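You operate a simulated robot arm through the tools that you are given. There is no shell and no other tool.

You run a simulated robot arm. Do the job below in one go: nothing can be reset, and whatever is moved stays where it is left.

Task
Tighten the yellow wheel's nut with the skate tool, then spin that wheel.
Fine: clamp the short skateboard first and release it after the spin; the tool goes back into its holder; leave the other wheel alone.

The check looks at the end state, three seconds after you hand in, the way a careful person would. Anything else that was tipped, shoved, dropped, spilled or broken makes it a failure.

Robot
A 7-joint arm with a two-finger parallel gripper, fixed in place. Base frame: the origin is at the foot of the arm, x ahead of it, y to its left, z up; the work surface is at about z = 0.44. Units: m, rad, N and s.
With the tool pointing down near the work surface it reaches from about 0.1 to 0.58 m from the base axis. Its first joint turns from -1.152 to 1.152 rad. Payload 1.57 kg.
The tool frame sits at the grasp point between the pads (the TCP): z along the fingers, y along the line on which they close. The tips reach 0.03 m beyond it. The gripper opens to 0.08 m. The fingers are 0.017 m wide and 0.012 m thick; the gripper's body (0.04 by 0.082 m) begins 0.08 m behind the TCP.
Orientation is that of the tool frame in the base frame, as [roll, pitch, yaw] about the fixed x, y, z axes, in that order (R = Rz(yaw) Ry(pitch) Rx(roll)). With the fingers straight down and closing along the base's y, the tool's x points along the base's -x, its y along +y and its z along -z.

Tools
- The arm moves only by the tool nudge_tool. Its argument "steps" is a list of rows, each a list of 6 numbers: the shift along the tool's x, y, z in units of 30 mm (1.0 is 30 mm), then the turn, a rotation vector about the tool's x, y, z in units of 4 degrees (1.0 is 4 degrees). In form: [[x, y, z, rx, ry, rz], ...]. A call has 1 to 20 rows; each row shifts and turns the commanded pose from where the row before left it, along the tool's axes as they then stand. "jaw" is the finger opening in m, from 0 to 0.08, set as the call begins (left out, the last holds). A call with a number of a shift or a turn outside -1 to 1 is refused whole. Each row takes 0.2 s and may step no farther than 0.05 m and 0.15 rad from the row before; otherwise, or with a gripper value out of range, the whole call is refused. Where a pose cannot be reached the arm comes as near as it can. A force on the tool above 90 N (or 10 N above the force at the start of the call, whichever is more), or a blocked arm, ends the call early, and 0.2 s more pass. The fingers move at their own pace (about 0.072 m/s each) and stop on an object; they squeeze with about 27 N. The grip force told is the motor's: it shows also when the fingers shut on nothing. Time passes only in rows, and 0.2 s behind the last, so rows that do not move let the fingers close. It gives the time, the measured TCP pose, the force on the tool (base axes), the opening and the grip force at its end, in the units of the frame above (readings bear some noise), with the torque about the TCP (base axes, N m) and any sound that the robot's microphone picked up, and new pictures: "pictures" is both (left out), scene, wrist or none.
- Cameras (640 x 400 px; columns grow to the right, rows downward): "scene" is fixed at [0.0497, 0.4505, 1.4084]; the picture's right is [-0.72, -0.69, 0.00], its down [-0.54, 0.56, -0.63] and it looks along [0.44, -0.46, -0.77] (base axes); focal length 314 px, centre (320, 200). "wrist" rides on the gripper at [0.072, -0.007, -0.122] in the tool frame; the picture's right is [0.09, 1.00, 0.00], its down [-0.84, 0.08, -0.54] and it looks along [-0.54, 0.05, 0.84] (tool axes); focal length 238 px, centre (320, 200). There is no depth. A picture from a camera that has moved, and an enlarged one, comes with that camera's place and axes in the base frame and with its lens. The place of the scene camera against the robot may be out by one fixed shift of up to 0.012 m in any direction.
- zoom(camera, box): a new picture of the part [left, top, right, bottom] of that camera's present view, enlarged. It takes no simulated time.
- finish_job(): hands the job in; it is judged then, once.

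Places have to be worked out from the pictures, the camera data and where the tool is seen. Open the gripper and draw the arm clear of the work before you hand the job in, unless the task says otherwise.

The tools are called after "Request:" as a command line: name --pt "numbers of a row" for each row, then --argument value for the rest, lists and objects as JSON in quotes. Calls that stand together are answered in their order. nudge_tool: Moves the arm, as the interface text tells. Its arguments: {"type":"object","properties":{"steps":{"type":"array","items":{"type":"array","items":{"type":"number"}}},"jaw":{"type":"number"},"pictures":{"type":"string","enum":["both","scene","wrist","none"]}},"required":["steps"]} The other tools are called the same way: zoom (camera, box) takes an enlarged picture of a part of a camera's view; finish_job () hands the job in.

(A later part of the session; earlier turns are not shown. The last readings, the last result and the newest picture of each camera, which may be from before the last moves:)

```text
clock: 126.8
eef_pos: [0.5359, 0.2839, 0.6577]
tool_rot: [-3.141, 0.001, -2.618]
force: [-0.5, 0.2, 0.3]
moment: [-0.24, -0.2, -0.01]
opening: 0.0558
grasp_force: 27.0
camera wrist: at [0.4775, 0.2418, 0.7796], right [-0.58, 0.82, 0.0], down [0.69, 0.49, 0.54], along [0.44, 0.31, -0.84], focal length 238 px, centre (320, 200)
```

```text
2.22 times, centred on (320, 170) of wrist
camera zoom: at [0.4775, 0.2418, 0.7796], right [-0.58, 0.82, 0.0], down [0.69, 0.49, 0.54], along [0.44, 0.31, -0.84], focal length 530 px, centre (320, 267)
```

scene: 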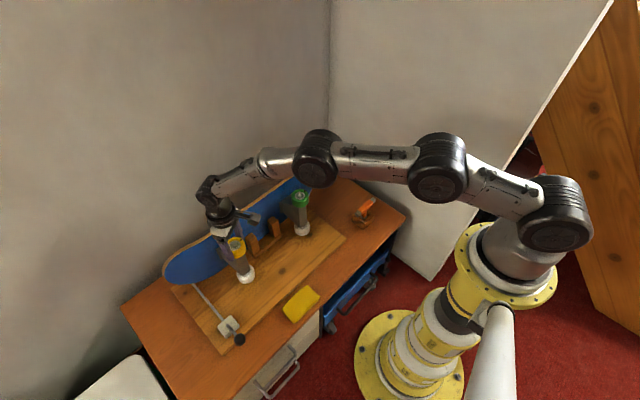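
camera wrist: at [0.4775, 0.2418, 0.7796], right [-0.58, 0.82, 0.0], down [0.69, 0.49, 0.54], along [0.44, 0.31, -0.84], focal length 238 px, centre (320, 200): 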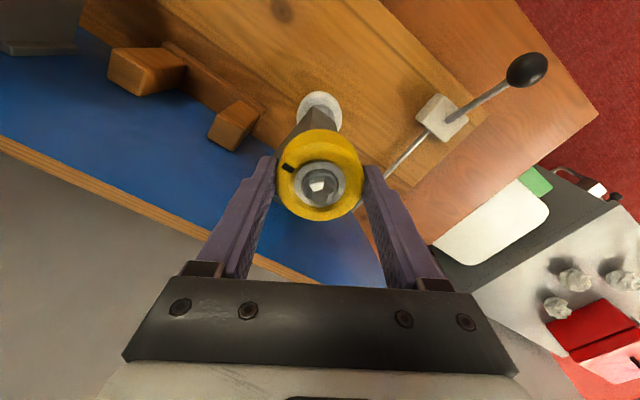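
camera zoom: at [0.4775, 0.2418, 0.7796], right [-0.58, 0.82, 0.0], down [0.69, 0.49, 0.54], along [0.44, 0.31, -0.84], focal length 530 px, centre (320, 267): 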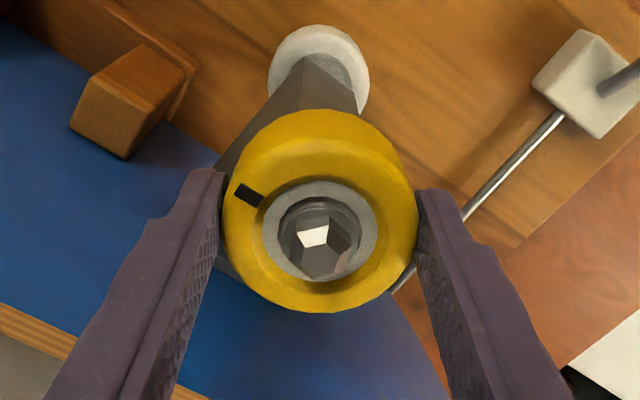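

Wheel gripped symmetrically (no side force). I twist clockwise slowly at first and check torque and side load.

Request:
nudge_tool --pt "0 0 0 0 0 0.5" --pt "0 0 0 0 0 0.7" --pt "0 0 0 0 0 0.8" --pt "0 0 0 0 0 0" --pictures "scene"

Request:
zoom --camera "scene" --box '[210, 210, 260, 260]'

```text
clock: 127.8
eef_pos: [0.5369, 0.2844, 0.6565]
tool_rot: [3.141, 0.001, -2.758]
force: [-2.0, -3.4, 6.0]
moment: [-0.42, 0.16, 0.02]
opening: 0.0556
grasp_force: 27.2
```

scene: 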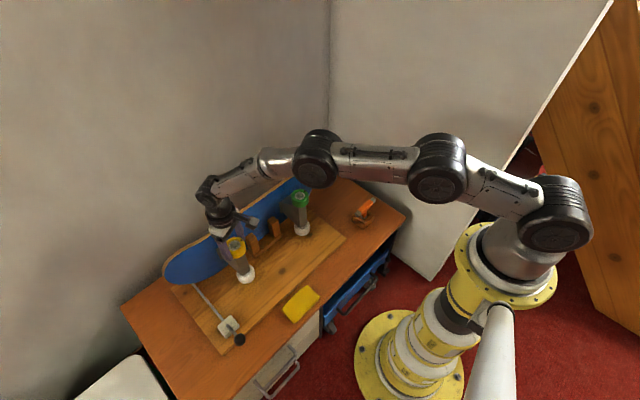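

```text
8.00 times, centred on (235, 235) of scene
camera zoom: at [0.0495, 0.4504, 1.4084], right [-0.72, -0.69, 0.0], down [-0.54, 0.56, -0.63], along [0.44, -0.46, -0.77], focal length 2509 px, centre (1000, -80)
```

zoom: 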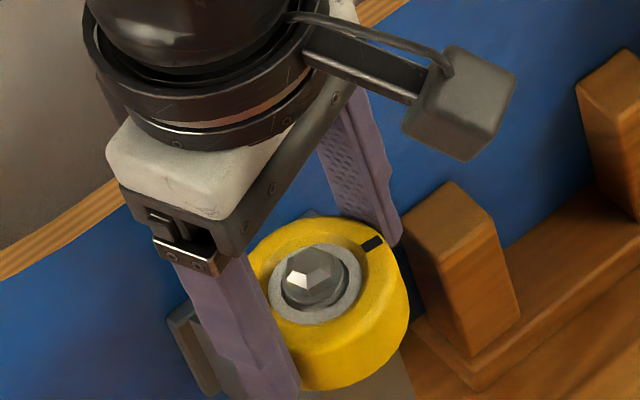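

The wheel turns freely with the fingers (mark moved, torque ≈0). I continue the spin 80° clockwise.

Request:
nudge_tool --pt "0 0 0 0 0 1" --pt "0 0 0 0 0 1" --pt "0 0 0 0 0 1" --pt "0 0 0 0 0 1" --pt "0 0 0 0 0 1" --pt "0 0 0 0 0 1" --pt "0 0 0 0 0 1" --pt "0 0 0 0 0 1" --pt "0 0 0 0 0 1" --pt "0 0 0 0 0 1" --pt "0 0 0 0 0 1" --pt "0 0 0 0 0 1" --pt "0 0 0 0 0 1" --pt "0 0 0 0 0 1" --pt "0 0 0 0 0 1" --pt "0 0 0 0 0 1" --pt "0 0 0 0 0 1" --pt "0 0 0 0 0 1" --pt "0 0 0 0 0 1" --pt "0 0 0 0 0 1"

Request:
zoom --camera "scene" --box '[210, 210, 260, 260]'

Request:
zoom --camera "scene" --box '[150, 150, 350, 350]'

```text
clock: 132.0
eef_pos: [0.5364, 0.2834, 0.6574]
tool_rot: [3.14, 0.001, 2.128]
force: [2.7, 1.6, 0.0]
moment: [0.41, 0.15, 0.01]
opening: 0.0555
grasp_force: 27.0
camera wrist: at [0.4929, 0.3416, 0.78], right [0.8, 0.61, 0.0], down [0.51, -0.67, 0.54], along [0.33, -0.43, -0.84], focal length 238 px, centre (320, 200)
```

scene: 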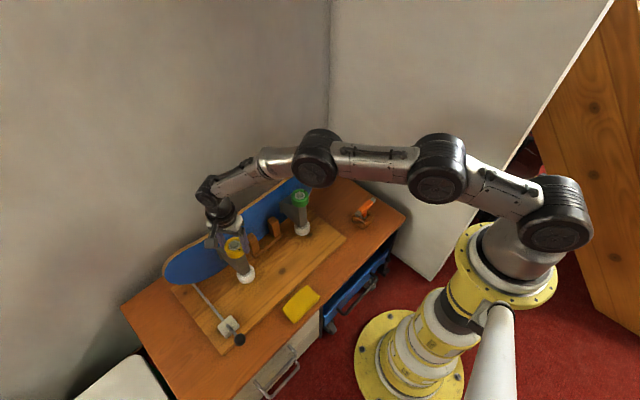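
wrist: 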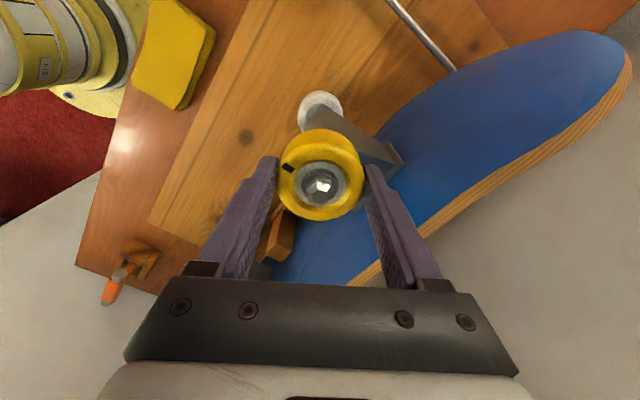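

```text
8.00 times, centred on (235, 235) of scene
camera zoom: at [0.0498, 0.4506, 1.4084], right [-0.72, -0.69, 0.0], down [-0.54, 0.56, -0.63], along [0.44, -0.46, -0.77], focal length 2509 px, centre (1000, -80)
```

zoom: 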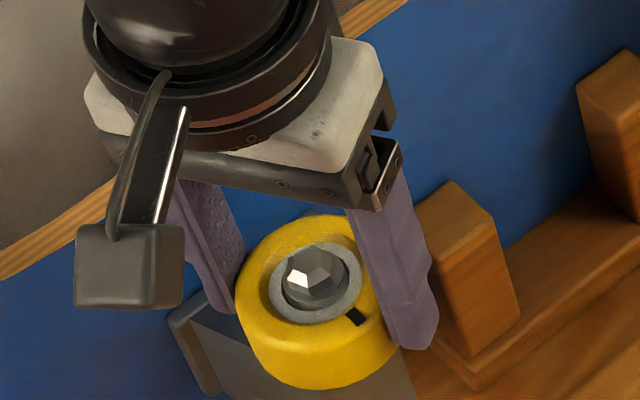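

```text
2.00 times, centred on (250, 250) of scene
camera zoom: at [0.0498, 0.4506, 1.4084], right [-0.72, -0.69, 0.0], down [-0.54, 0.56, -0.63], along [0.44, -0.46, -0.77], focal length 627 px, centre (460, 100)
```

zoom: 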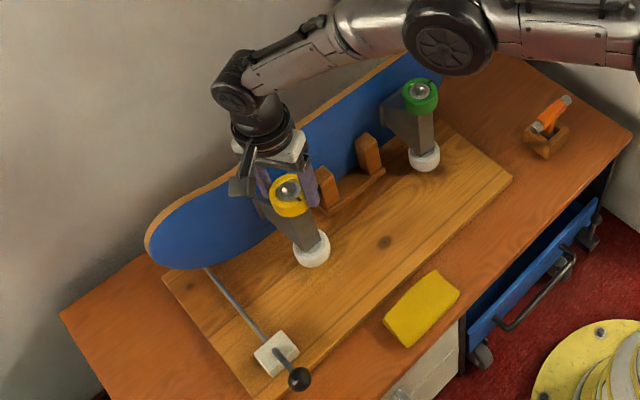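

The wheel turned ~88° and nothing else moved. For a proper spin I add more: finish this stroke (32° more), then regrip and do longer strokes.

Request:
nudge_tool --pt "0 0 0 0 0 1" --pt "0 0 0 0 0 1" --pt "0 0 0 0 0 1" --pt "0 0 0 0 0 1" --pt "0 0 0 0 0 1" --pt "0 0 0 0 0 1" --pt "0 0 0 0 0 1" --pt "0 0 0 0 0 0" --pictures "none"

Request:
nudge_tool --pt "0 0 0 0 0 0" --pt "0 0 0 0 0 0" --jaw 0.07

Request:
zoom --camera "scene" --box '[210, 210, 260, 260]'

```text
clock: 133.8
eef_pos: [0.5372, 0.2852, 0.6587]
tool_rot: [3.139, 0.0, 1.641]
force: [6.8, 2.7, -0.6]
moment: [0.19, -0.17, -0.01]
opening: 0.0555
grasp_force: 26.9
```

```text
clock: 134.4
eef_pos: [0.5356, 0.2846, 0.6582]
tool_rot: [-3.141, -0.001, 1.642]
force: [-0.2, -0.7, -0.1]
moment: [-0.05, -0.01, 0.01]
opening: 0.0698
grasp_force: 0.0
camera wrist: at [0.5249, 0.3552, 0.7802], right [0.99, 0.16, 0.0], down [0.14, -0.83, 0.54], along [0.09, -0.54, -0.84], focal length 238 px, centre (320, 200)
```

scene: 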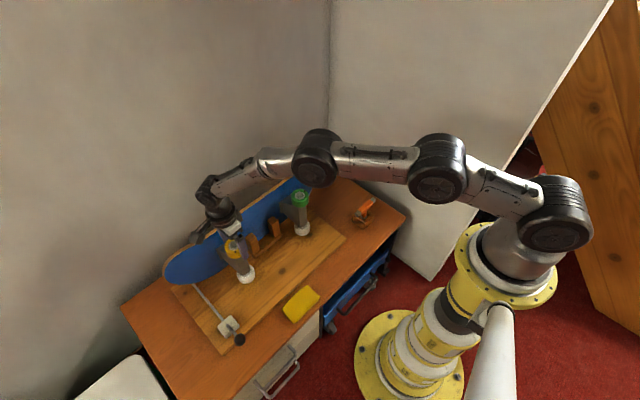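
wrist: 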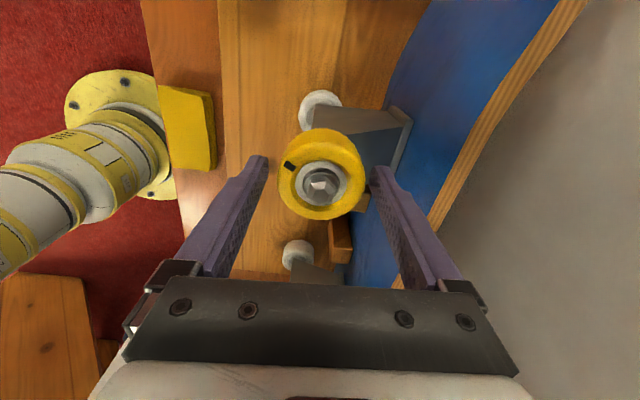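

```text
8.00 times, centred on (235, 235) of scene
camera zoom: at [0.0497, 0.4505, 1.4084], right [-0.72, -0.69, 0.0], down [-0.54, 0.56, -0.63], along [0.44, -0.46, -0.77], focal length 2509 px, centre (1000, -80)
```

zoom: 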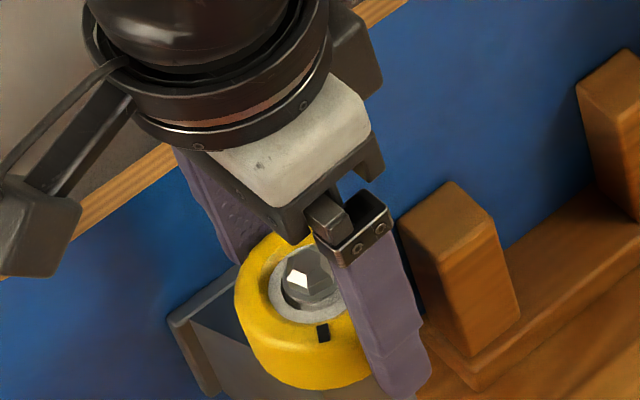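

Wheel turned about 116°. Open fingers clear the rim by ~6 mm, so I rotate the gripper back 160° around the wheel and regrip for another stroke.

Request:
nudge_tool --pt "0 0 0 0 0 -1" --pt "0 0 0 0 0 -1" --pt "0 0 0 0 0 -1" --pt "0 0 0 0 0 -1" --pt "0 0 0 0 0 -1" --pt "0 0 0 0 0 -1" --pt "0 0 0 0 0 -1" --pt "0 0 0 0 0 -1" --pt "0 0 0 0 0 -1" --pt "0 0 0 0 0 -1" --pt "0 0 0 0 0 -1" --pt "0 0 0 0 0 -1" --pt "0 0 0 0 0 -1" --pt "0 0 0 0 0 -1" --pt "0 0 0 0 0 -1" --pt "0 0 0 0 0 -1" --pt "0 0 0 0 0 -1" --pt "0 0 0 0 0 -1" --pt "0 0 0 0 0 -1" --pt "0 0 0 0 0 -1" --pictures "none"

Request:
nudge_tool --pt "0 0 0 0 0 -1" --pt "0 0 0 0 0 -1" --pt "0 0 0 0 0 -1" --pt "0 0 0 0 0 -1" --pt "0 0 0 0 0 -1" --pt "0 0 0 0 0 -1" --pt "0 0 0 0 0 -1" --pt "0 0 0 0 0 -1" --pt "0 0 0 0 0 -1" --pt "0 0 0 0 0 -1" --pt "0 0 0 0 0 -1" --pt "0 0 0 0 0 -1" --pt "0 0 0 0 0 -1" --pt "0 0 0 0 0 -1" --pt "0 0 0 0 0 -1" --pt "0 0 0 0 0 -1" --pt "0 0 0 0 0 -1" --pt "0 0 0 0 0 -1" --pt "0 0 0 0 0 0" --pictures "wrist"

Request:
zoom --camera "wrist" --box '[220, 80, 420, 260]'

```text
clock: 138.6
eef_pos: [0.5367, 0.2842, 0.6567]
tool_rot: [3.141, 0.0, 3.04]
force: [-0.5, -0.6, 0.0]
moment: [0.0, -0.02, 0.0]
opening: 0.07
grasp_force: 0.2
```

```text
clock: 142.6
eef_pos: [0.5368, 0.2847, 0.658]
tool_rot: [3.141, 0.001, -1.987]
force: [-0.8, 0.3, 0.3]
moment: [0.03, 0.0, -0.01]
opening: 0.0702
grasp_force: 0.0
camera wrist: at [0.5139, 0.2155, 0.7807], right [-0.95, 0.32, 0.0], down [0.27, 0.8, 0.54], along [0.17, 0.51, -0.84], focal length 238 px, centre (320, 200)
```

wrist: 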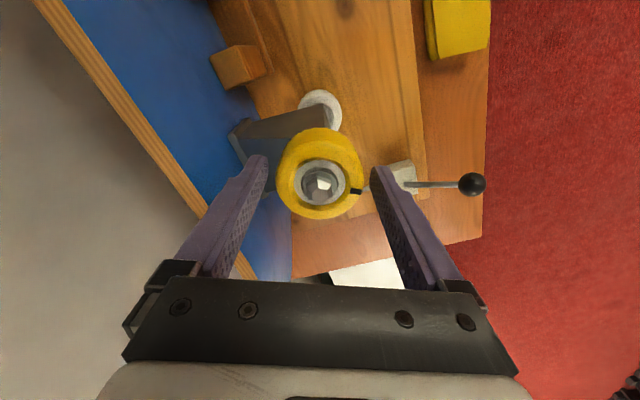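

```text
2.22 times, centred on (320, 170) of wrist
camera zoom: at [0.5139, 0.2155, 0.7807], right [-0.95, 0.32, 0.0], down [0.27, 0.8, 0.54], along [0.17, 0.51, -0.84], focal length 530 px, centre (320, 267)
```

zoom: 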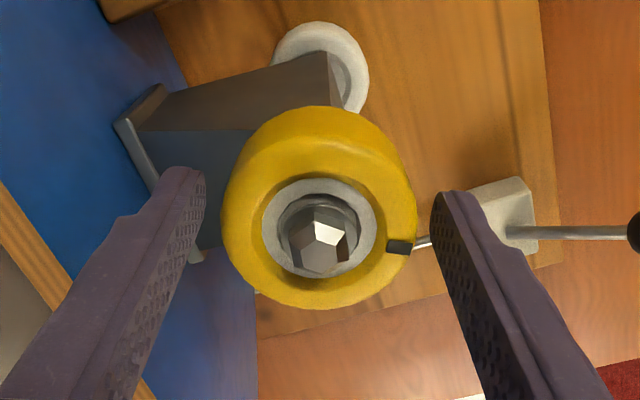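

Centred again. I grip and make the second clockwise stroke.

Request:
nudge_tool --pt "0 0 0 0 0 0" --pt "0 0 0 0 0 0" --pt "0 0 0 0 0 0.5" --pt "0 0 0 0 0 1" --pt "0 0 0 0 0 1" --pt "0 0 0 0 0 1" --pt "0 0 0 0 0 1" --pt "0 0 0 0 0 1" --pt "0 0 0 0 0 1" --pt "0 0 0 0 0 1" --pt "0 0 0 0 0 1" --pt "0 0 0 0 0 1" --pt "0 0 0 0 0 1" --pt "0 0 0 0 0 1" --pt "0 0 0 0 0 1" --pt "0 0 0 0 0 1" --pt "0 0 0 0 0 1" --pt "0 0 0 0 0 1" --pt "0 0 0 0 0 1" --pt "0 0 0 0 0 1" --jaw 0.05 --pictures "none"

Request:
nudge_tool --pt "0 0 0 0 0 1" --pt "0 0 0 0 0 1" --pt "0 0 0 0 0 1" --pt "0 0 0 0 0 1" --pt "0 0 0 0 0 1" --pt "0 0 0 0 0 1" --pt "0 0 0 0 0 1" --pt "0 0 0 0 0 1" --pt "0 0 0 0 0 1" --pt "0 0 0 0 0 1" --pt "0 0 0 0 0 1" --pt "0 0 0 0 0 1" --pt "0 0 0 0 0 1" --pt "0 0 0 0 0 1" --pt "0 0 0 0 0 1" --pt "0 0 0 0 0 1" --pt "0 0 0 0 0 1" --pt "0 0 0 0 0 1" --pt "0 0 0 0 0 1" --pt "0 0 0 0 0 0"

Request:
zoom --camera "scene" --box '[210, 210, 260, 260]'

Request:
zoom --camera "scene" --box '[150, 150, 350, 350]'

```text
clock: 146.8
eef_pos: [0.537, 0.2839, 0.6581]
tool_rot: [3.139, 0.001, 3.073]
force: [-0.8, 1.9, 13.8]
moment: [-0.36, -0.12, 0.03]
opening: 0.0549
grasp_force: 27.2
```

```text
clock: 151.0
eef_pos: [0.5369, 0.2839, 0.6579]
tool_rot: [3.141, 0.0, 1.745]
force: [-0.8, 3.6, 3.0]
moment: [0.69, -0.42, 0.02]
opening: 0.0552
grasp_force: 27.2
camera wrist: at [0.518, 0.3532, 0.7798], right [0.96, 0.26, 0.0], down [0.22, -0.81, 0.54], along [0.14, -0.52, -0.84], focal length 238 px, centre (320, 200)
```

scene: 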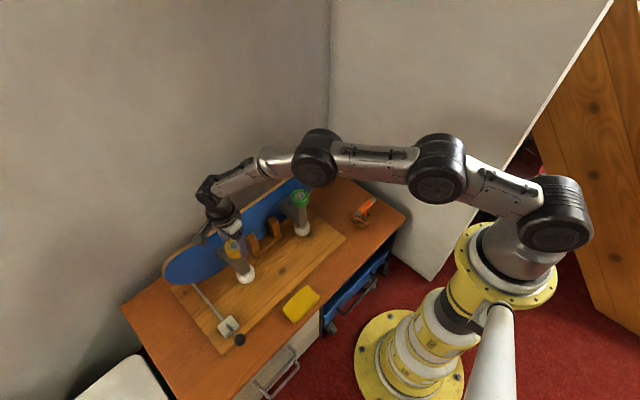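
wrist: 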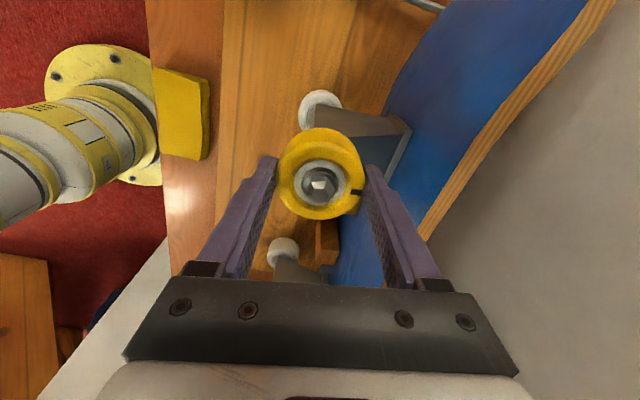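

```text
8.00 times, centred on (235, 235) of scene
camera zoom: at [0.0496, 0.4505, 1.4084], right [-0.72, -0.69, 0.0], down [-0.54, 0.56, -0.63], along [0.44, -0.46, -0.77], focal length 2509 px, centre (1000, -80)
```

zoom: 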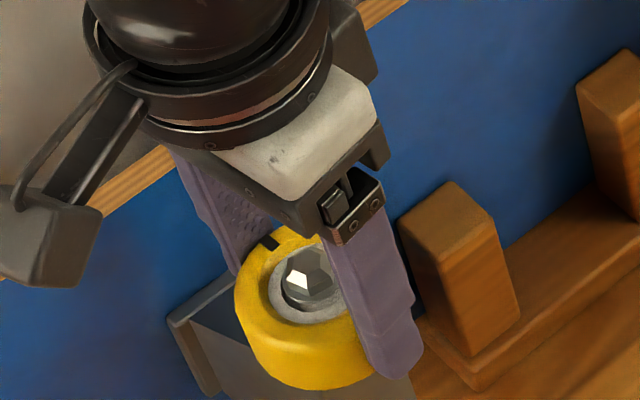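

```text
2.00 times, centred on (250, 250) of scene
camera zoom: at [0.0496, 0.4505, 1.4084], right [-0.72, -0.69, 0.0], down [-0.54, 0.56, -0.63], along [0.44, -0.46, -0.77], focal length 627 px, centre (460, 100)
```

zoom: 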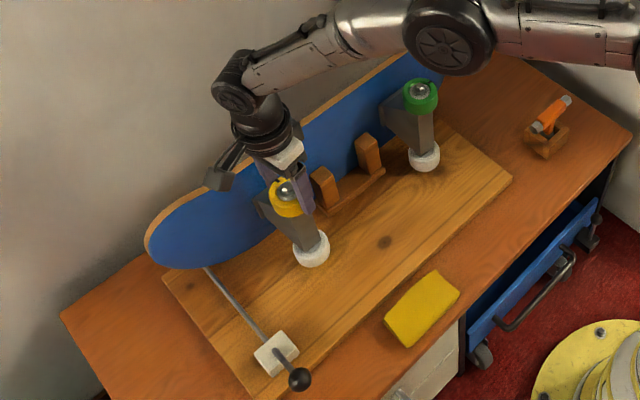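

About 262° so far; one more stroke makes it more than a full turn. I open, rotate back and regrip.

Request:
nudge_tool --pt "0 0 0 0 0 0" --pt "0 0 0 0 0 0" --pt "0 0 0 0 0 -1" --pt "0 0 0 0 0 -1" --pt "0 0 0 0 0 -1" --pt "0 0 0 0 0 -1" --pt "0 0 0 0 0 -1" --pt "0 0 0 0 0 -1" --pt "0 0 0 0 0 -1" --pt "0 0 0 0 0 -1" --pt "0 0 0 0 0 -1" --pt "0 0 0 0 0 -1" --pt "0 0 0 0 0 -1" --pt "0 0 0 0 0 -1" --pt "0 0 0 0 0 -1" --pt "0 0 0 0 0 -1" --pt "0 0 0 0 0 -1" --pt "0 0 0 0 0 -1" --pt "0 0 0 0 0 -1" --pt "0 0 0 0 0 -1" --jaw 0.07 --pictures "none"

Request:
nudge_tool --pt "0 0 0 0 0 -1" --pt "0 0 0 0 0 -1" --pt "0 0 0 0 0 -1" --pt "0 0 0 0 0 -1" --pt "0 0 0 0 0 -1" --pt "0 0 0 0 0 -1" --pt "0 0 0 0 0 -1" --pt "0 0 0 0 0 -1" --pt "0 0 0 0 0 -1" --pt "0 0 0 0 0 -1" --pt "0 0 0 0 0 -1" --pt "0 0 0 0 0 -1" --pt "0 0 0 0 0 -1" --pt "0 0 0 0 0 -1" --pt "0 0 0 0 0 -1" --pt "0 0 0 0 0 -1" --pt "0 0 0 0 0 -1" --pt "0 0 0 0 0 0" --pictures "none"

Request:
nudge_tool --pt "0 0 0 0 0 0" --pt "0 0 0 0 0 0" --pt "0 0 0 0 0 0.5" --pt "0 0 0 0 0 1" --pt "0 0 0 0 0 1" --pt "0 0 0 0 0 1" --pt "0 0 0 0 0 1" --pt "0 0 0 0 0 1" --pt "0 0 0 0 0 1" --pt "0 0 0 0 0 1" --pt "0 0 0 0 0 1" --pt "0 0 0 0 0 1" --pt "0 0 0 0 0 1" --pt "0 0 0 0 0 1" --pt "0 0 0 0 0 1" --pt "0 0 0 0 0 1" --pt "0 0 0 0 0 1" --pt "0 0 0 0 0 1" --pt "0 0 0 0 0 1" --pt "0 0 0 0 0 1" --jaw 0.05 --pictures "none"

Request:
nudge_tool --pt "0 0 0 0 0 1" --pt "0 0 0 0 0 1" --pt "0 0 0 0 0 1" --pt "0 0 0 0 0 1" --pt "0 0 0 0 0 1" --pt "0 0 0 0 0 1" --pt "0 0 0 0 0 1" --pt "0 0 0 0 0 1" --pt "0 0 0 0 0 1" --pt "0 0 0 0 0 1" --pt "0 0 0 0 0 1" --pt "0 0 0 0 0 1" --pt "0 0 0 0 0 1" --pt "0 0 0 0 0 1" --pt "0 0 0 0 0 1" --pt "0 0 0 0 0 1" --pt "0 0 0 0 0 1" --pt "0 0 0 0 0 0"

Request:
zoom --camera "scene" --box '[150, 150, 350, 350]'

```text
clock: 155.2
eef_pos: [0.5368, 0.2839, 0.6564]
tool_rot: [3.141, 0.001, 3.004]
force: [0.1, -0.2, 0.2]
moment: [-0.01, 0.0, 0.02]
opening: 0.0702
grasp_force: 0.0
```

```text
clock: 159.0
eef_pos: [0.5369, 0.2849, 0.6573]
tool_rot: [3.14, 0.002, -2.093]
force: [0.6, -0.1, -0.7]
moment: [0.03, 0.02, 0.05]
opening: 0.0702
grasp_force: 0.0
```

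```text
clock: 163.2
eef_pos: [0.5372, 0.2851, 0.6576]
tool_rot: [3.14, 0.002, 2.966]
force: [4.7, 1.9, 0.4]
moment: [0.66, 0.09, -0.01]
opening: 0.0552
grasp_force: 26.8
```

```text
clock: 167.0
eef_pos: [0.5377, 0.2854, 0.6577]
tool_rot: [3.141, -0.002, 1.781]
force: [-1.2, 2.7, 0.1]
moment: [-0.48, -0.04, -0.01]
opening: 0.0555
grasp_force: 26.9
camera wrist: at [0.5164, 0.3533, 0.7806], right [0.95, 0.3, 0.0], down [0.25, -0.8, 0.54], along [0.16, -0.52, -0.84], focal length 238 px, centre (320, 200)
```

scene: 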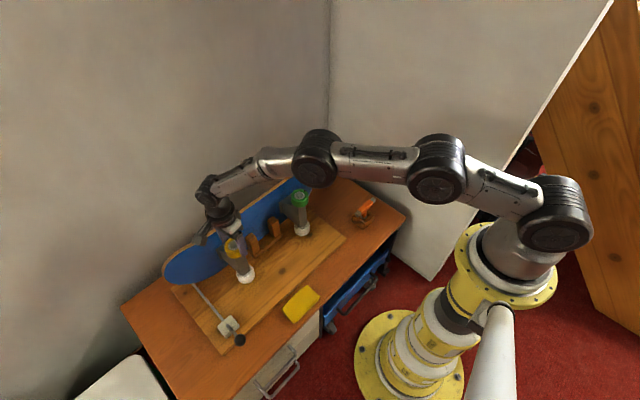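
wrist: 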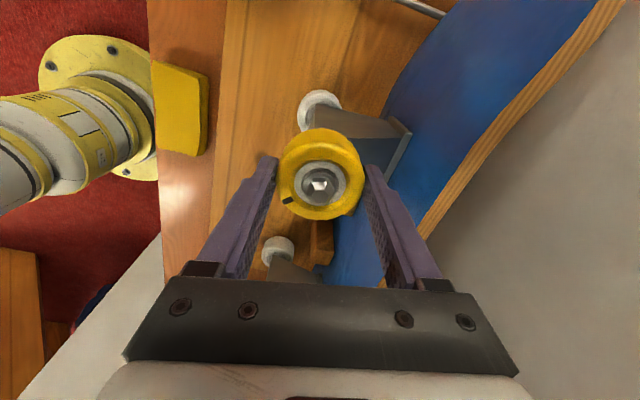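

```text
2.00 times, centred on (250, 250) of scene
camera zoom: at [0.0497, 0.4505, 1.4084], right [-0.72, -0.69, 0.0], down [-0.54, 0.56, -0.63], along [0.44, -0.46, -0.77], focal length 627 px, centre (460, 100)
```

zoom: 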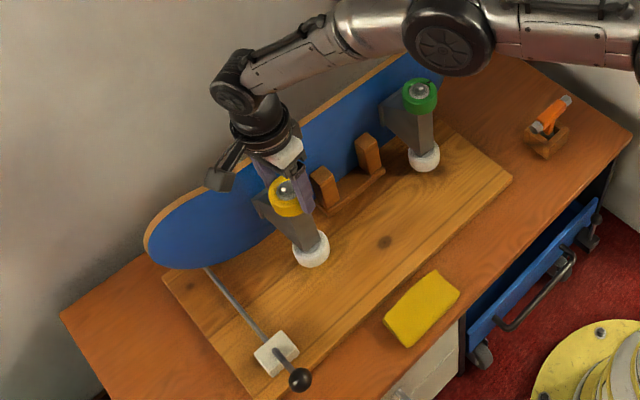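

The wheel has now gone round more than a full turn, with the board unmoved. I open, lift clear, and check.

Request:
nudge_tool --pt "0 0 0 0 0 0" --pt "0 0 0 0 0 0" --pt "0 0 -0.5 0 0 0" --pt "0 0 -0.9 0 0 0" --pt "0 0 -1 0 0 0" --pt "0 0 -1 0 0 0" --pt "0 0 -1 0 0 0" --pt "0 0 0 0 0 0" --jaw 0.075 --pictures "scene"

Request:
zoom --camera "scene" --box '[226, 236, 246, 250]'

Request:
nudge_tool --pt "0 0 0 0 0 -1" --pt "0 0 0 0 0 -1" --pt "0 0 0 0 0 -1" --pt "0 0 0 0 0 -1" --pt "0 0 0 0 0 -1" --pt "0 0 0 0 0 -1" --pt "0 0 0 0 0 -1" --pt "0 0 0 0 0 -1" --pt "0 0 0 0 0 -1" --pt "0 0 0 0 0 -1" --pt "0 0 0 0 0 -1" --pt "0 0 0 0 0 -1" --pt "0 0 0 0 0 -1" --pt "0 0 0 0 0 -1" --pt "0 0 0 0 0 -1" --pt "0 0 0 0 0 -1" --pt "0 0 0 0 0 -1" --pt "0 0 0 0 0 -1" --pt "0 0 0 0 0 -1" --pt "0 0 0 0 0 -0.48" --jaw 0.0 --pictures "wrist"

```text
clock: 168.8
eef_pos: [0.5357, 0.2861, 0.7867]
tool_rot: [3.141, -0.001, 1.781]
force: [1.0, -0.6, 0.1]
moment: [-0.04, 0.01, 0.01]
opening: 0.0752
grasp_force: 0.1
```

scene: 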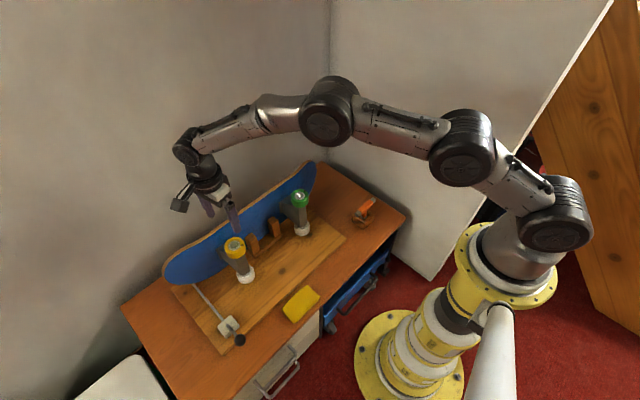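

```text
16.00 times, centred on (236, 243) of scene
camera zoom: at [0.0497, 0.4505, 1.4084], right [-0.72, -0.69, 0.0], down [-0.54, 0.56, -0.63], along [0.44, -0.46, -0.77], focal length 5019 px, centre (1664, -488)
```

zoom: 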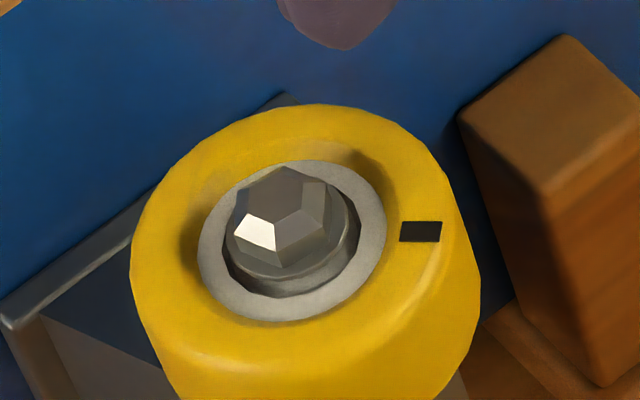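

```text
clock: 173.0
eef_pos: [0.5381, 0.2844, 0.7907]
tool_rot: [-3.141, 0.0, 3.14]
force: [0.0, 0.2, -0.2]
moment: [-0.02, 0.0, -0.04]
opening: 0.0
grasp_force: 21.2
camera wrist: at [0.4658, 0.2769, 0.9122], right [-0.09, 1.0, 0.0], down [0.84, 0.08, 0.54], along [0.54, 0.05, -0.84], focal length 238 px, centre (320, 200)
```

wrist: 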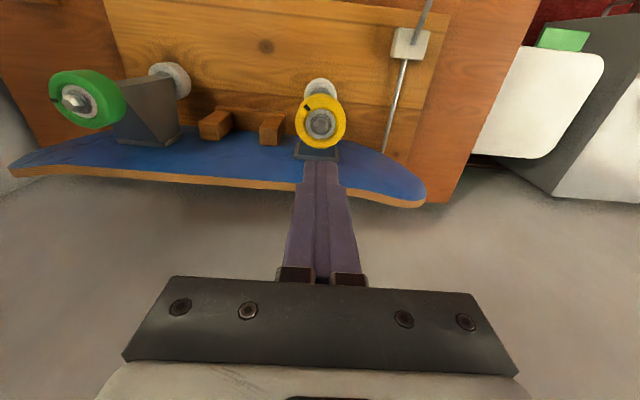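

The nut kept its tight position while the wheel turned. Now I release the clamp: I go to the base side of the lever ball (x≈0.325, y≈0.42) with closed fingers.

Request:
nudge_tool --pt "0.8875 0.565 0 0 0 0" --pt "0.8875 0.565 0 0 0 0" --pt "0.8875 0.565 0 0 0 0" --pt "0.8875 0.565 0 0 0 0" --pt "0.8875 0.565 0 0 0 0" --pt "0.8875 0.565 0 0 0 0" --pt "0.8875 0.565 0 0 0 0" --pt "0.8875 0.565 0 0 0 0" --pt "0 0 0.9 0 0 0" --pt "0 0 0.9 0 0 0" --pt "0 0 0.9 0 0 0" --pt "0 0 0.9 0 0 0" --pt "0 0 0 0 0 0"

Request:
zoom --camera "wrist" --box '[250, 60, 390, 260]'

```text
clock: 175.8
eef_pos: [0.3213, 0.4202, 0.6796]
tool_rot: [3.14, 0.0, 3.141]
force: [-0.3, 0.7, -0.1]
moment: [-0.01, 0.02, -0.01]
opening: 0.0
grasp_force: 21.4
camera wrist: at [0.2503, 0.4135, 0.8019], right [-0.09, 1.0, 0.0], down [0.84, 0.08, 0.54], along [0.54, 0.05, -0.84], focal length 238 px, centre (320, 200)
```

scene: 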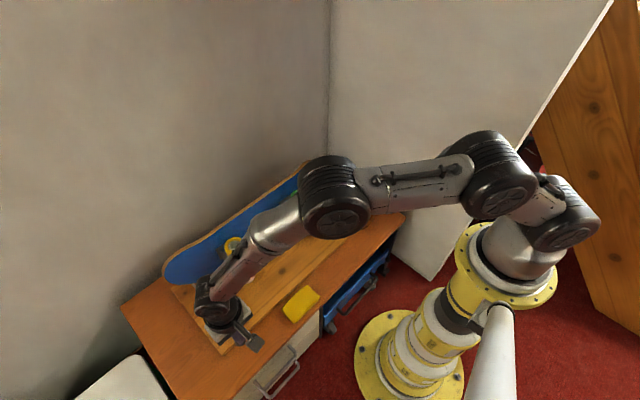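
wrist: 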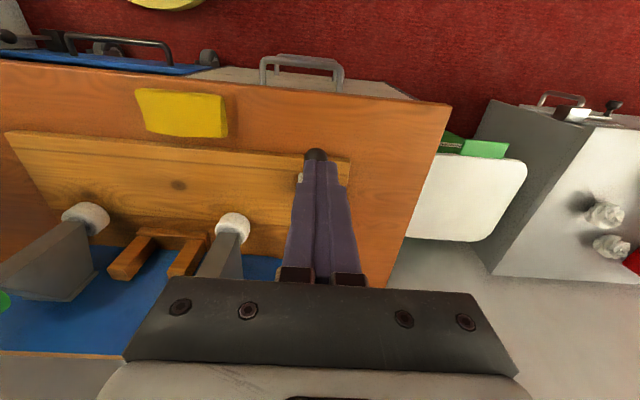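

```text
2.00 times, centred on (320, 160) of wrist
camera zoom: at [0.2503, 0.4135, 0.8019], right [-0.09, 1.0, 0.0], down [0.84, 0.08, 0.54], along [0.54, 0.05, -0.84], focal length 477 px, centre (320, 280)
```

zoom: 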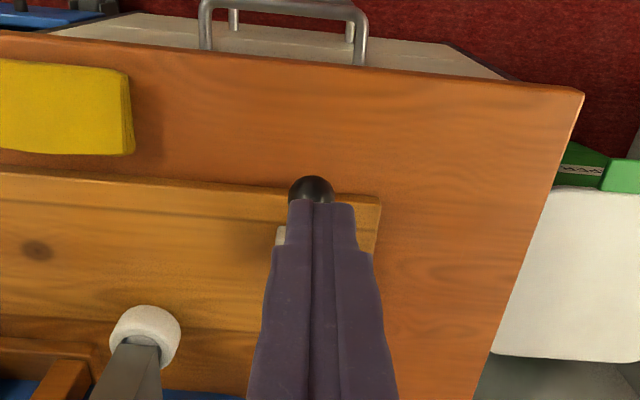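

The ball lies just beyond the fingers in +x at about (0.37, 0.418, 0.51). I descend on its base side, then push it up and toward the board along its arc.

Request:
nudge_tool --pt "0 0 0.9 0 0 0" --pt "0 0 0.9 0 0 0" --pt "0 0 0.9 0 0 0" --pt "0 0 0.9 0 0 0" --pt "0 0 0.9 0 0 0" --pt "0 0 0.5 0 0 0" --pt "0 0 0 0 0 0" --pictures "wrist"

Request:
nudge_tool --pt "-0.4 0 0 0 0 0" --pt "-0.3 0 0 0 0 0" --pt "-0.3 0 -0.05 0 0 0" --pt "0 0 0 0 0 0" --pictures "both"

```text
clock: 177.4
eef_pos: [0.3254, 0.4183, 0.53]
tool_rot: [-3.139, 0.0, 3.141]
force: [0.0, 0.9, 0.9]
moment: [-0.02, 0.02, -0.02]
opening: 0.0
grasp_force: 21.3
camera wrist: at [0.2537, 0.4119, 0.6523], right [-0.09, 1.0, 0.0], down [0.84, 0.08, 0.54], along [0.54, 0.05, -0.84], focal length 238 px, centre (320, 200)
```

wrist: 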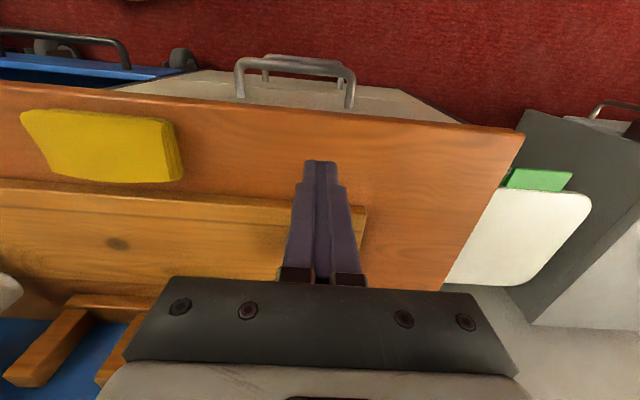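

```text
clock: 178.4
eef_pos: [0.3527, 0.4172, 0.531]
tool_rot: [-3.139, -0.003, -3.141]
force: [-14.9, 0.3, 5.6]
moment: [0.0, 0.21, 0.07]
opening: 0.0
grasp_force: 21.4
camera wrist: at [0.2819, 0.4105, 0.6542], right [-0.09, 1.0, 0.0], down [0.84, 0.08, 0.54], along [0.54, 0.05, -0.84], focal length 238 px, centre (320, 200)
```

scene: 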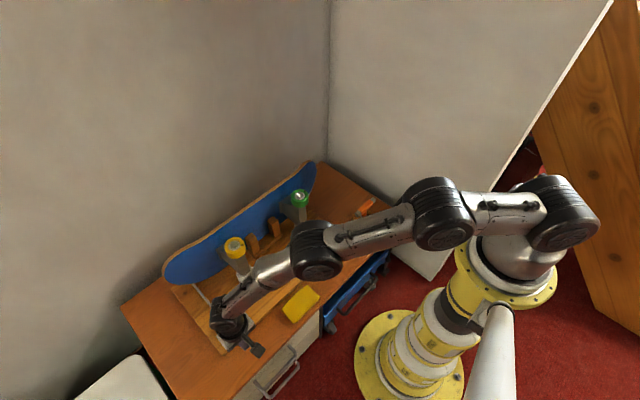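
wrist: 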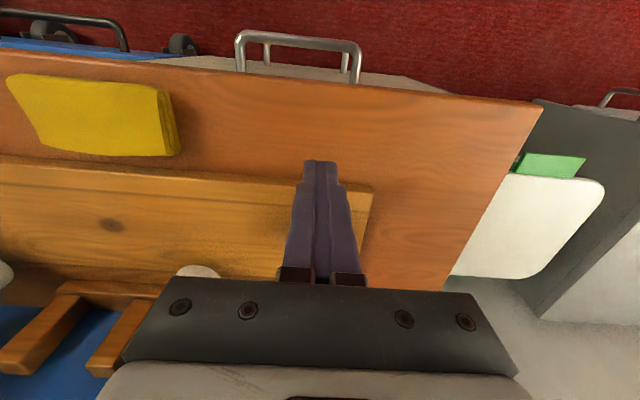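

The finger touches the ball (15 N). I push on in small steps, rising with the arc.

Request:
nudge_tool --pt "-0.15 0 -0.03 0 0 0" --pt "-0.15 0 -0.05 0 0 0" --pt "0 0 0 0 0 0" --pictures "none"

Request:
nudge_tool --pt "-0.15 0 -0.1 0 0 0" --pt "-0.15 0 -0.1 0 0 0" --pt "0 0 0 0 0 0" --pictures "both"

```text
clock: 179.2
eef_pos: [0.3661, 0.4183, 0.5367]
tool_rot: [3.141, 0.004, 3.139]
force: [-0.6, 0.1, -0.2]
moment: [0.0, 0.02, 0.01]
opening: 0.0
grasp_force: 21.7
```

```text
clock: 180.0
eef_pos: [0.3715, 0.4186, 0.5422]
tool_rot: [-3.141, 0.0, -3.14]
force: [-2.7, -1.0, 1.0]
moment: [0.03, 0.02, -0.04]
opening: 0.0
grasp_force: 21.1
camera wrist: at [0.3007, 0.4121, 0.6645], right [-0.09, 1.0, 0.0], down [0.84, 0.08, 0.54], along [0.54, 0.05, -0.84], focal length 238 px, centre (320, 200)
```

scene: 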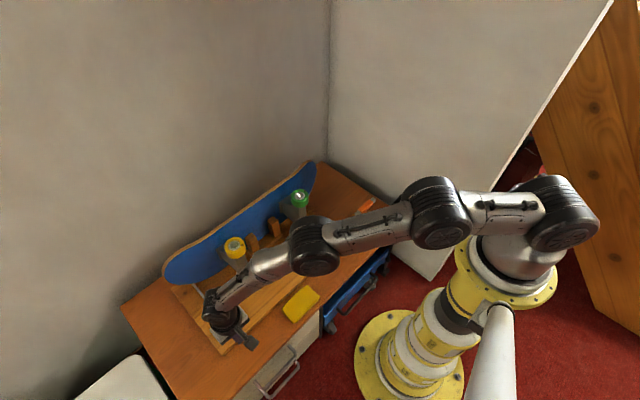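
wrist: 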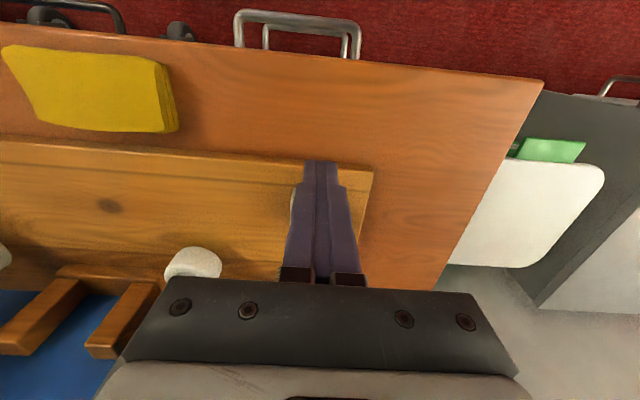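

The lever is moving with little force. I continue along the arc to upright (finger x≈0.425, z≈0.57).

Request:
nudge_tool --pt "-0.3 0 -0.25 0 0 0" --pt "-0.3 0 -0.22 0 0 0" --pt "-0.3 0 -0.2 0 0 0" --pt "0 0 0 0 0 0" --pictures "wrist"

Request:
nudge_tool --pt "-0.3 0 -0.12 0 0 0" --pt "-0.3 0 -0.08 0 0 0" --pt "0 0 0 0 0 0" --pictures "both"

```text
clock: 181.0
eef_pos: [0.4015, 0.4206, 0.5631]
tool_rot: [3.141, 0.0, 3.141]
force: [-0.9, -0.2, -0.3]
moment: [0.01, 0.03, 0.0]
opening: 0.0
grasp_force: 21.1
camera wrist: at [0.3289, 0.413, 0.6855], right [-0.09, 1.0, 0.0], down [0.84, 0.08, 0.54], along [0.54, 0.05, -0.84], focal length 238 px, centre (320, 200)
```

wrist: 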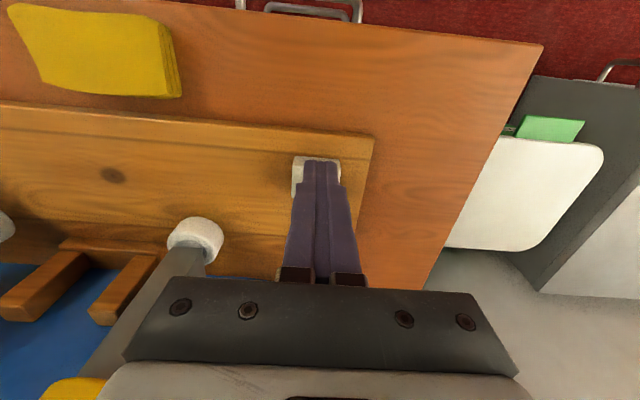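

```text
clock: 181.8
eef_pos: [0.4184, 0.4188, 0.5684]
tool_rot: [-3.141, 0.002, -3.14]
force: [0.5, 0.4, 0.3]
moment: [0.01, -0.04, 0.02]
opening: 0.0
grasp_force: 20.7
camera wrist: at [0.347, 0.4126, 0.6908], right [-0.09, 1.0, 0.0], down [0.84, 0.08, 0.54], along [0.54, 0.05, -0.84], focal length 238 px, centre (320, 200)
```

scene: 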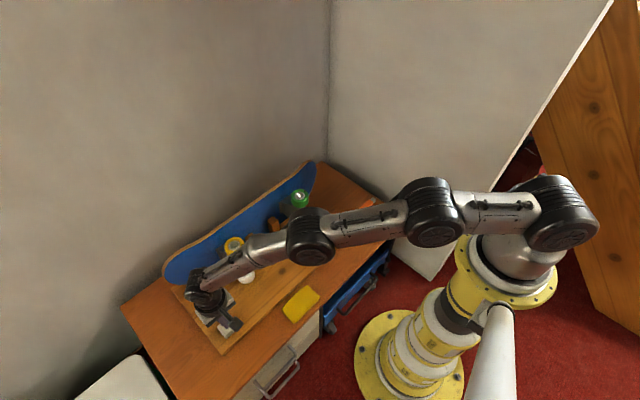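
wrist: 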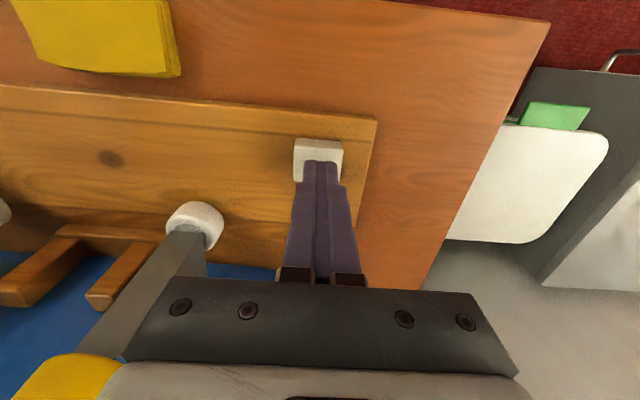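

Request:
nudge_tool --pt "-0.15 0 0 0 0 0" --pt "-0.1 0 0 0 0 0" --pt "0 0 0 0 0 0" --pictures "none"

Request:
nudge_tool --pt "-0.1 0 0 0 0 0" --pt "0 0 0 0 0 0" --pictures "none"

```text
clock: 182.6
eef_pos: [0.4255, 0.4183, 0.5681]
tool_rot: [-3.141, -0.001, 3.141]
force: [-0.9, 0.1, -0.2]
moment: [-0.01, -0.02, -0.01]
opening: 0.0001
grasp_force: 21.2
```

```text
clock: 183.2
eef_pos: [0.4253, 0.4189, 0.5672]
tool_rot: [-3.137, -0.005, -3.142]
force: [-11.1, 0.1, 1.1]
moment: [-0.08, 0.14, 0.02]
opening: 0.0
grasp_force: 20.9
```

It stops at x≈0.4255 with 11 N – exactly the lever's upright (open) end position. I back off toward the base, rise and move aside to check everything.

Request:
nudge_tool --pt "0.7 0 0 0 0 0" --pt "0.5 0 -0.5 0 0 0" --pt "0 0 -1 0 0 0" --pt "0 0 -1 0 0 0" --pt "0 -0.5 -1 0 0 0" --pt "0.5 -1 -1 0 0 0" --pt "0.5 -1 -0.8 0 0 0" --pt "0.5 -1 -0.8 0 0 0" --pt "0.3 -1 -0.8 0 0 0" --pt "0 -1 0 0 0 0" --pt "0 -1 0 0 0 0" --pt "0 -1 0 0 0 0" --pt "0 -1 0 0 0 0" --pt "0 -1 0 0 0 0" --pt "0 0 0 0 0 0"

Request:
zoom --camera "scene" --box '[150, 150, 350, 350]'

Request:
zoom --camera "scene" --box '[180, 260, 280, 360]'

Request:
zoom --camera "scene" --box '[320, 180, 400, 240]'

Request:
zoom --camera "scene" --box '[226, 236, 246, 250]'

```text
clock: 186.4
eef_pos: [0.3371, 0.1327, 0.7717]
tool_rot: [-3.141, 0.001, -3.141]
force: [-0.1, 0.2, -0.3]
moment: [-0.01, 0.01, -0.01]
opening: 0.0
grasp_force: 21.6
camera wrist: at [0.2649, 0.1253, 0.8943], right [-0.09, 1.0, 0.0], down [0.84, 0.08, 0.54], along [0.54, 0.05, -0.84], focal length 238 px, centre (320, 200)
```

scene: 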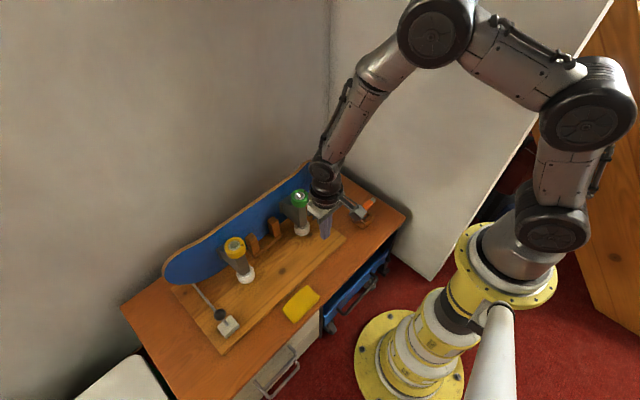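
wrist: 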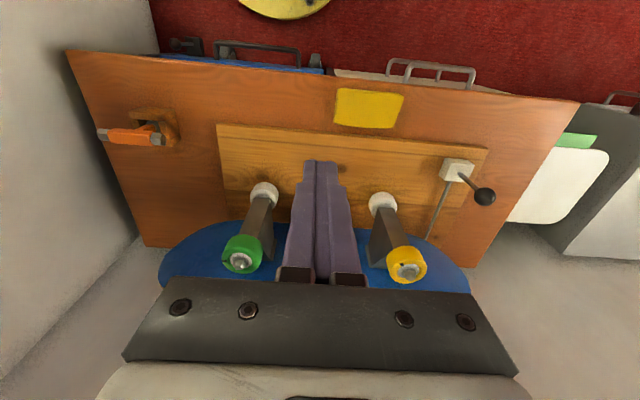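

```text
2.00 times, centred on (250, 250) of scene
camera zoom: at [0.0497, 0.4505, 1.4084], right [-0.72, -0.69, 0.0], down [-0.54, 0.56, -0.63], along [0.44, -0.46, -0.77], focal length 627 px, centre (460, 100)
```

zoom: 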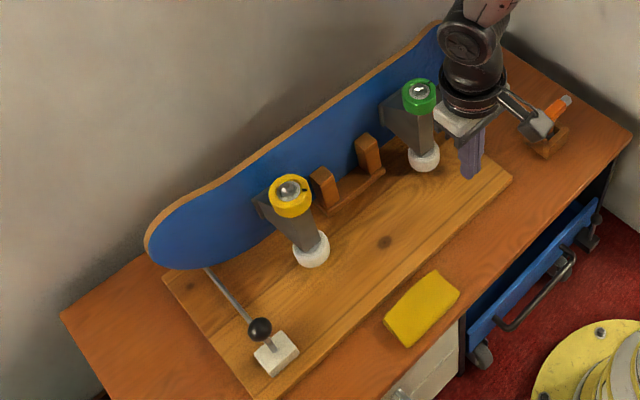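

```text
4.00 times, centred on (230, 310) of scene
camera zoom: at [0.0497, 0.4505, 1.4084], right [-0.72, -0.69, 0.0], down [-0.54, 0.56, -0.63], along [0.44, -0.46, -0.77], focal length 1255 px, centre (680, -240)
```

zoom: 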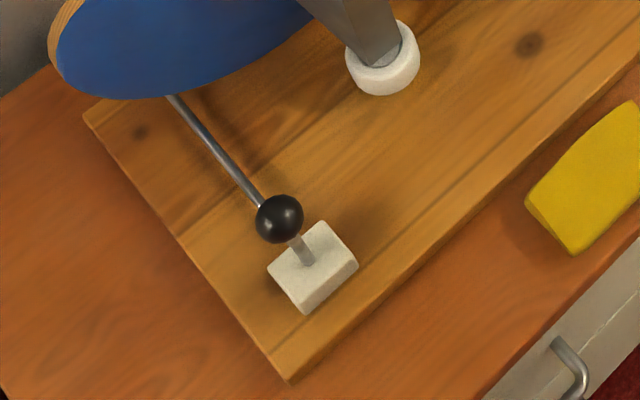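

```text
6.67 times, centred on (360, 210) of scene
camera zoom: at [0.0497, 0.4505, 1.4084], right [-0.72, -0.69, 0.0], down [-0.54, 0.56, -0.63], along [0.44, -0.46, -0.77], focal length 2091 px, centre (53, 133)
```

zoom: 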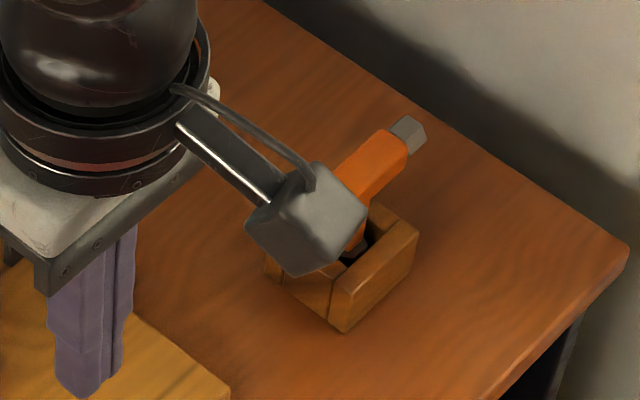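

```text
16.00 times, centred on (236, 243) of scene
camera zoom: at [0.0497, 0.4505, 1.4084], right [-0.72, -0.69, 0.0], down [-0.54, 0.56, -0.63], along [0.44, -0.46, -0.77], focal length 5019 px, centre (1664, -488)
```

zoom: 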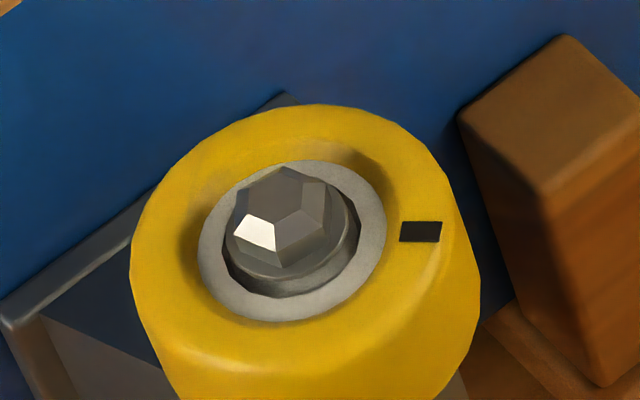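

Lever upright as at the start, board and feet in their original place, tool in its holder, yellow nut low and tight, wheel mark turned. I open the gripper and draw the arm farther clear.

Request:
nudge_tool --pt "0 -0.5 -1 0 0 0" --pt "0 -0.5 -1 0 0 0" --pt "0 -0.5 -1 0 0 0" --pt "0 -0.5 -1 0 0 0" --pt "0 0 -0.5 0 0 0" --pt "0 0 0 0 0 0" --pt "0 0 0 0 0 0" --jaw 0.08

Request:
zoom --camera "scene" --box '[150, 150, 410, 350]'

```text
clock: 188.0
eef_pos: [0.3389, 0.0741, 0.9091]
tool_rot: [-3.141, 0.0, 3.141]
force: [0.2, -0.1, 0.6]
moment: [-0.02, 0.0, -0.01]
opening: 0.0798
grasp_force: 0.0
camera wrist: at [0.2672, 0.0682, 1.0309], right [-0.09, 1.0, 0.0], down [0.84, 0.08, 0.54], along [0.54, 0.05, -0.84], focal length 238 px, centre (320, 200)
```

scene: 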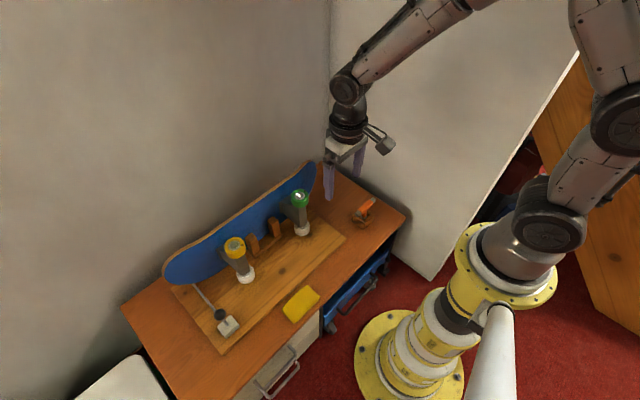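
wrist: 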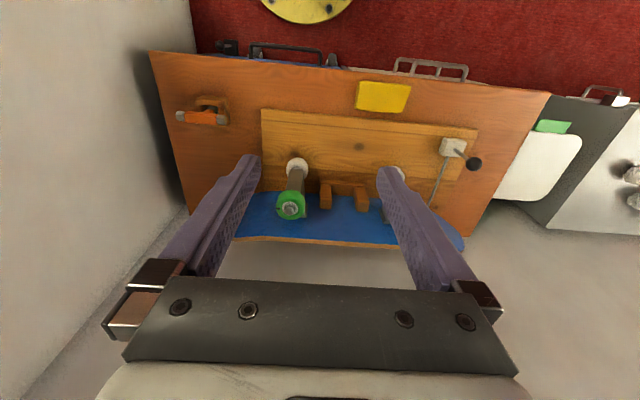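

```text
2.00 times, centred on (280, 250) of scene
camera zoom: at [0.0497, 0.4505, 1.4084], right [-0.72, -0.69, 0.0], down [-0.54, 0.56, -0.63], along [0.44, -0.46, -0.77], focal length 627 px, centre (400, 100)
```

zoom: 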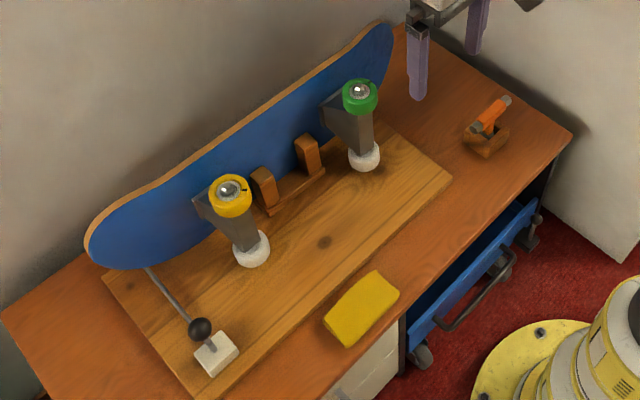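

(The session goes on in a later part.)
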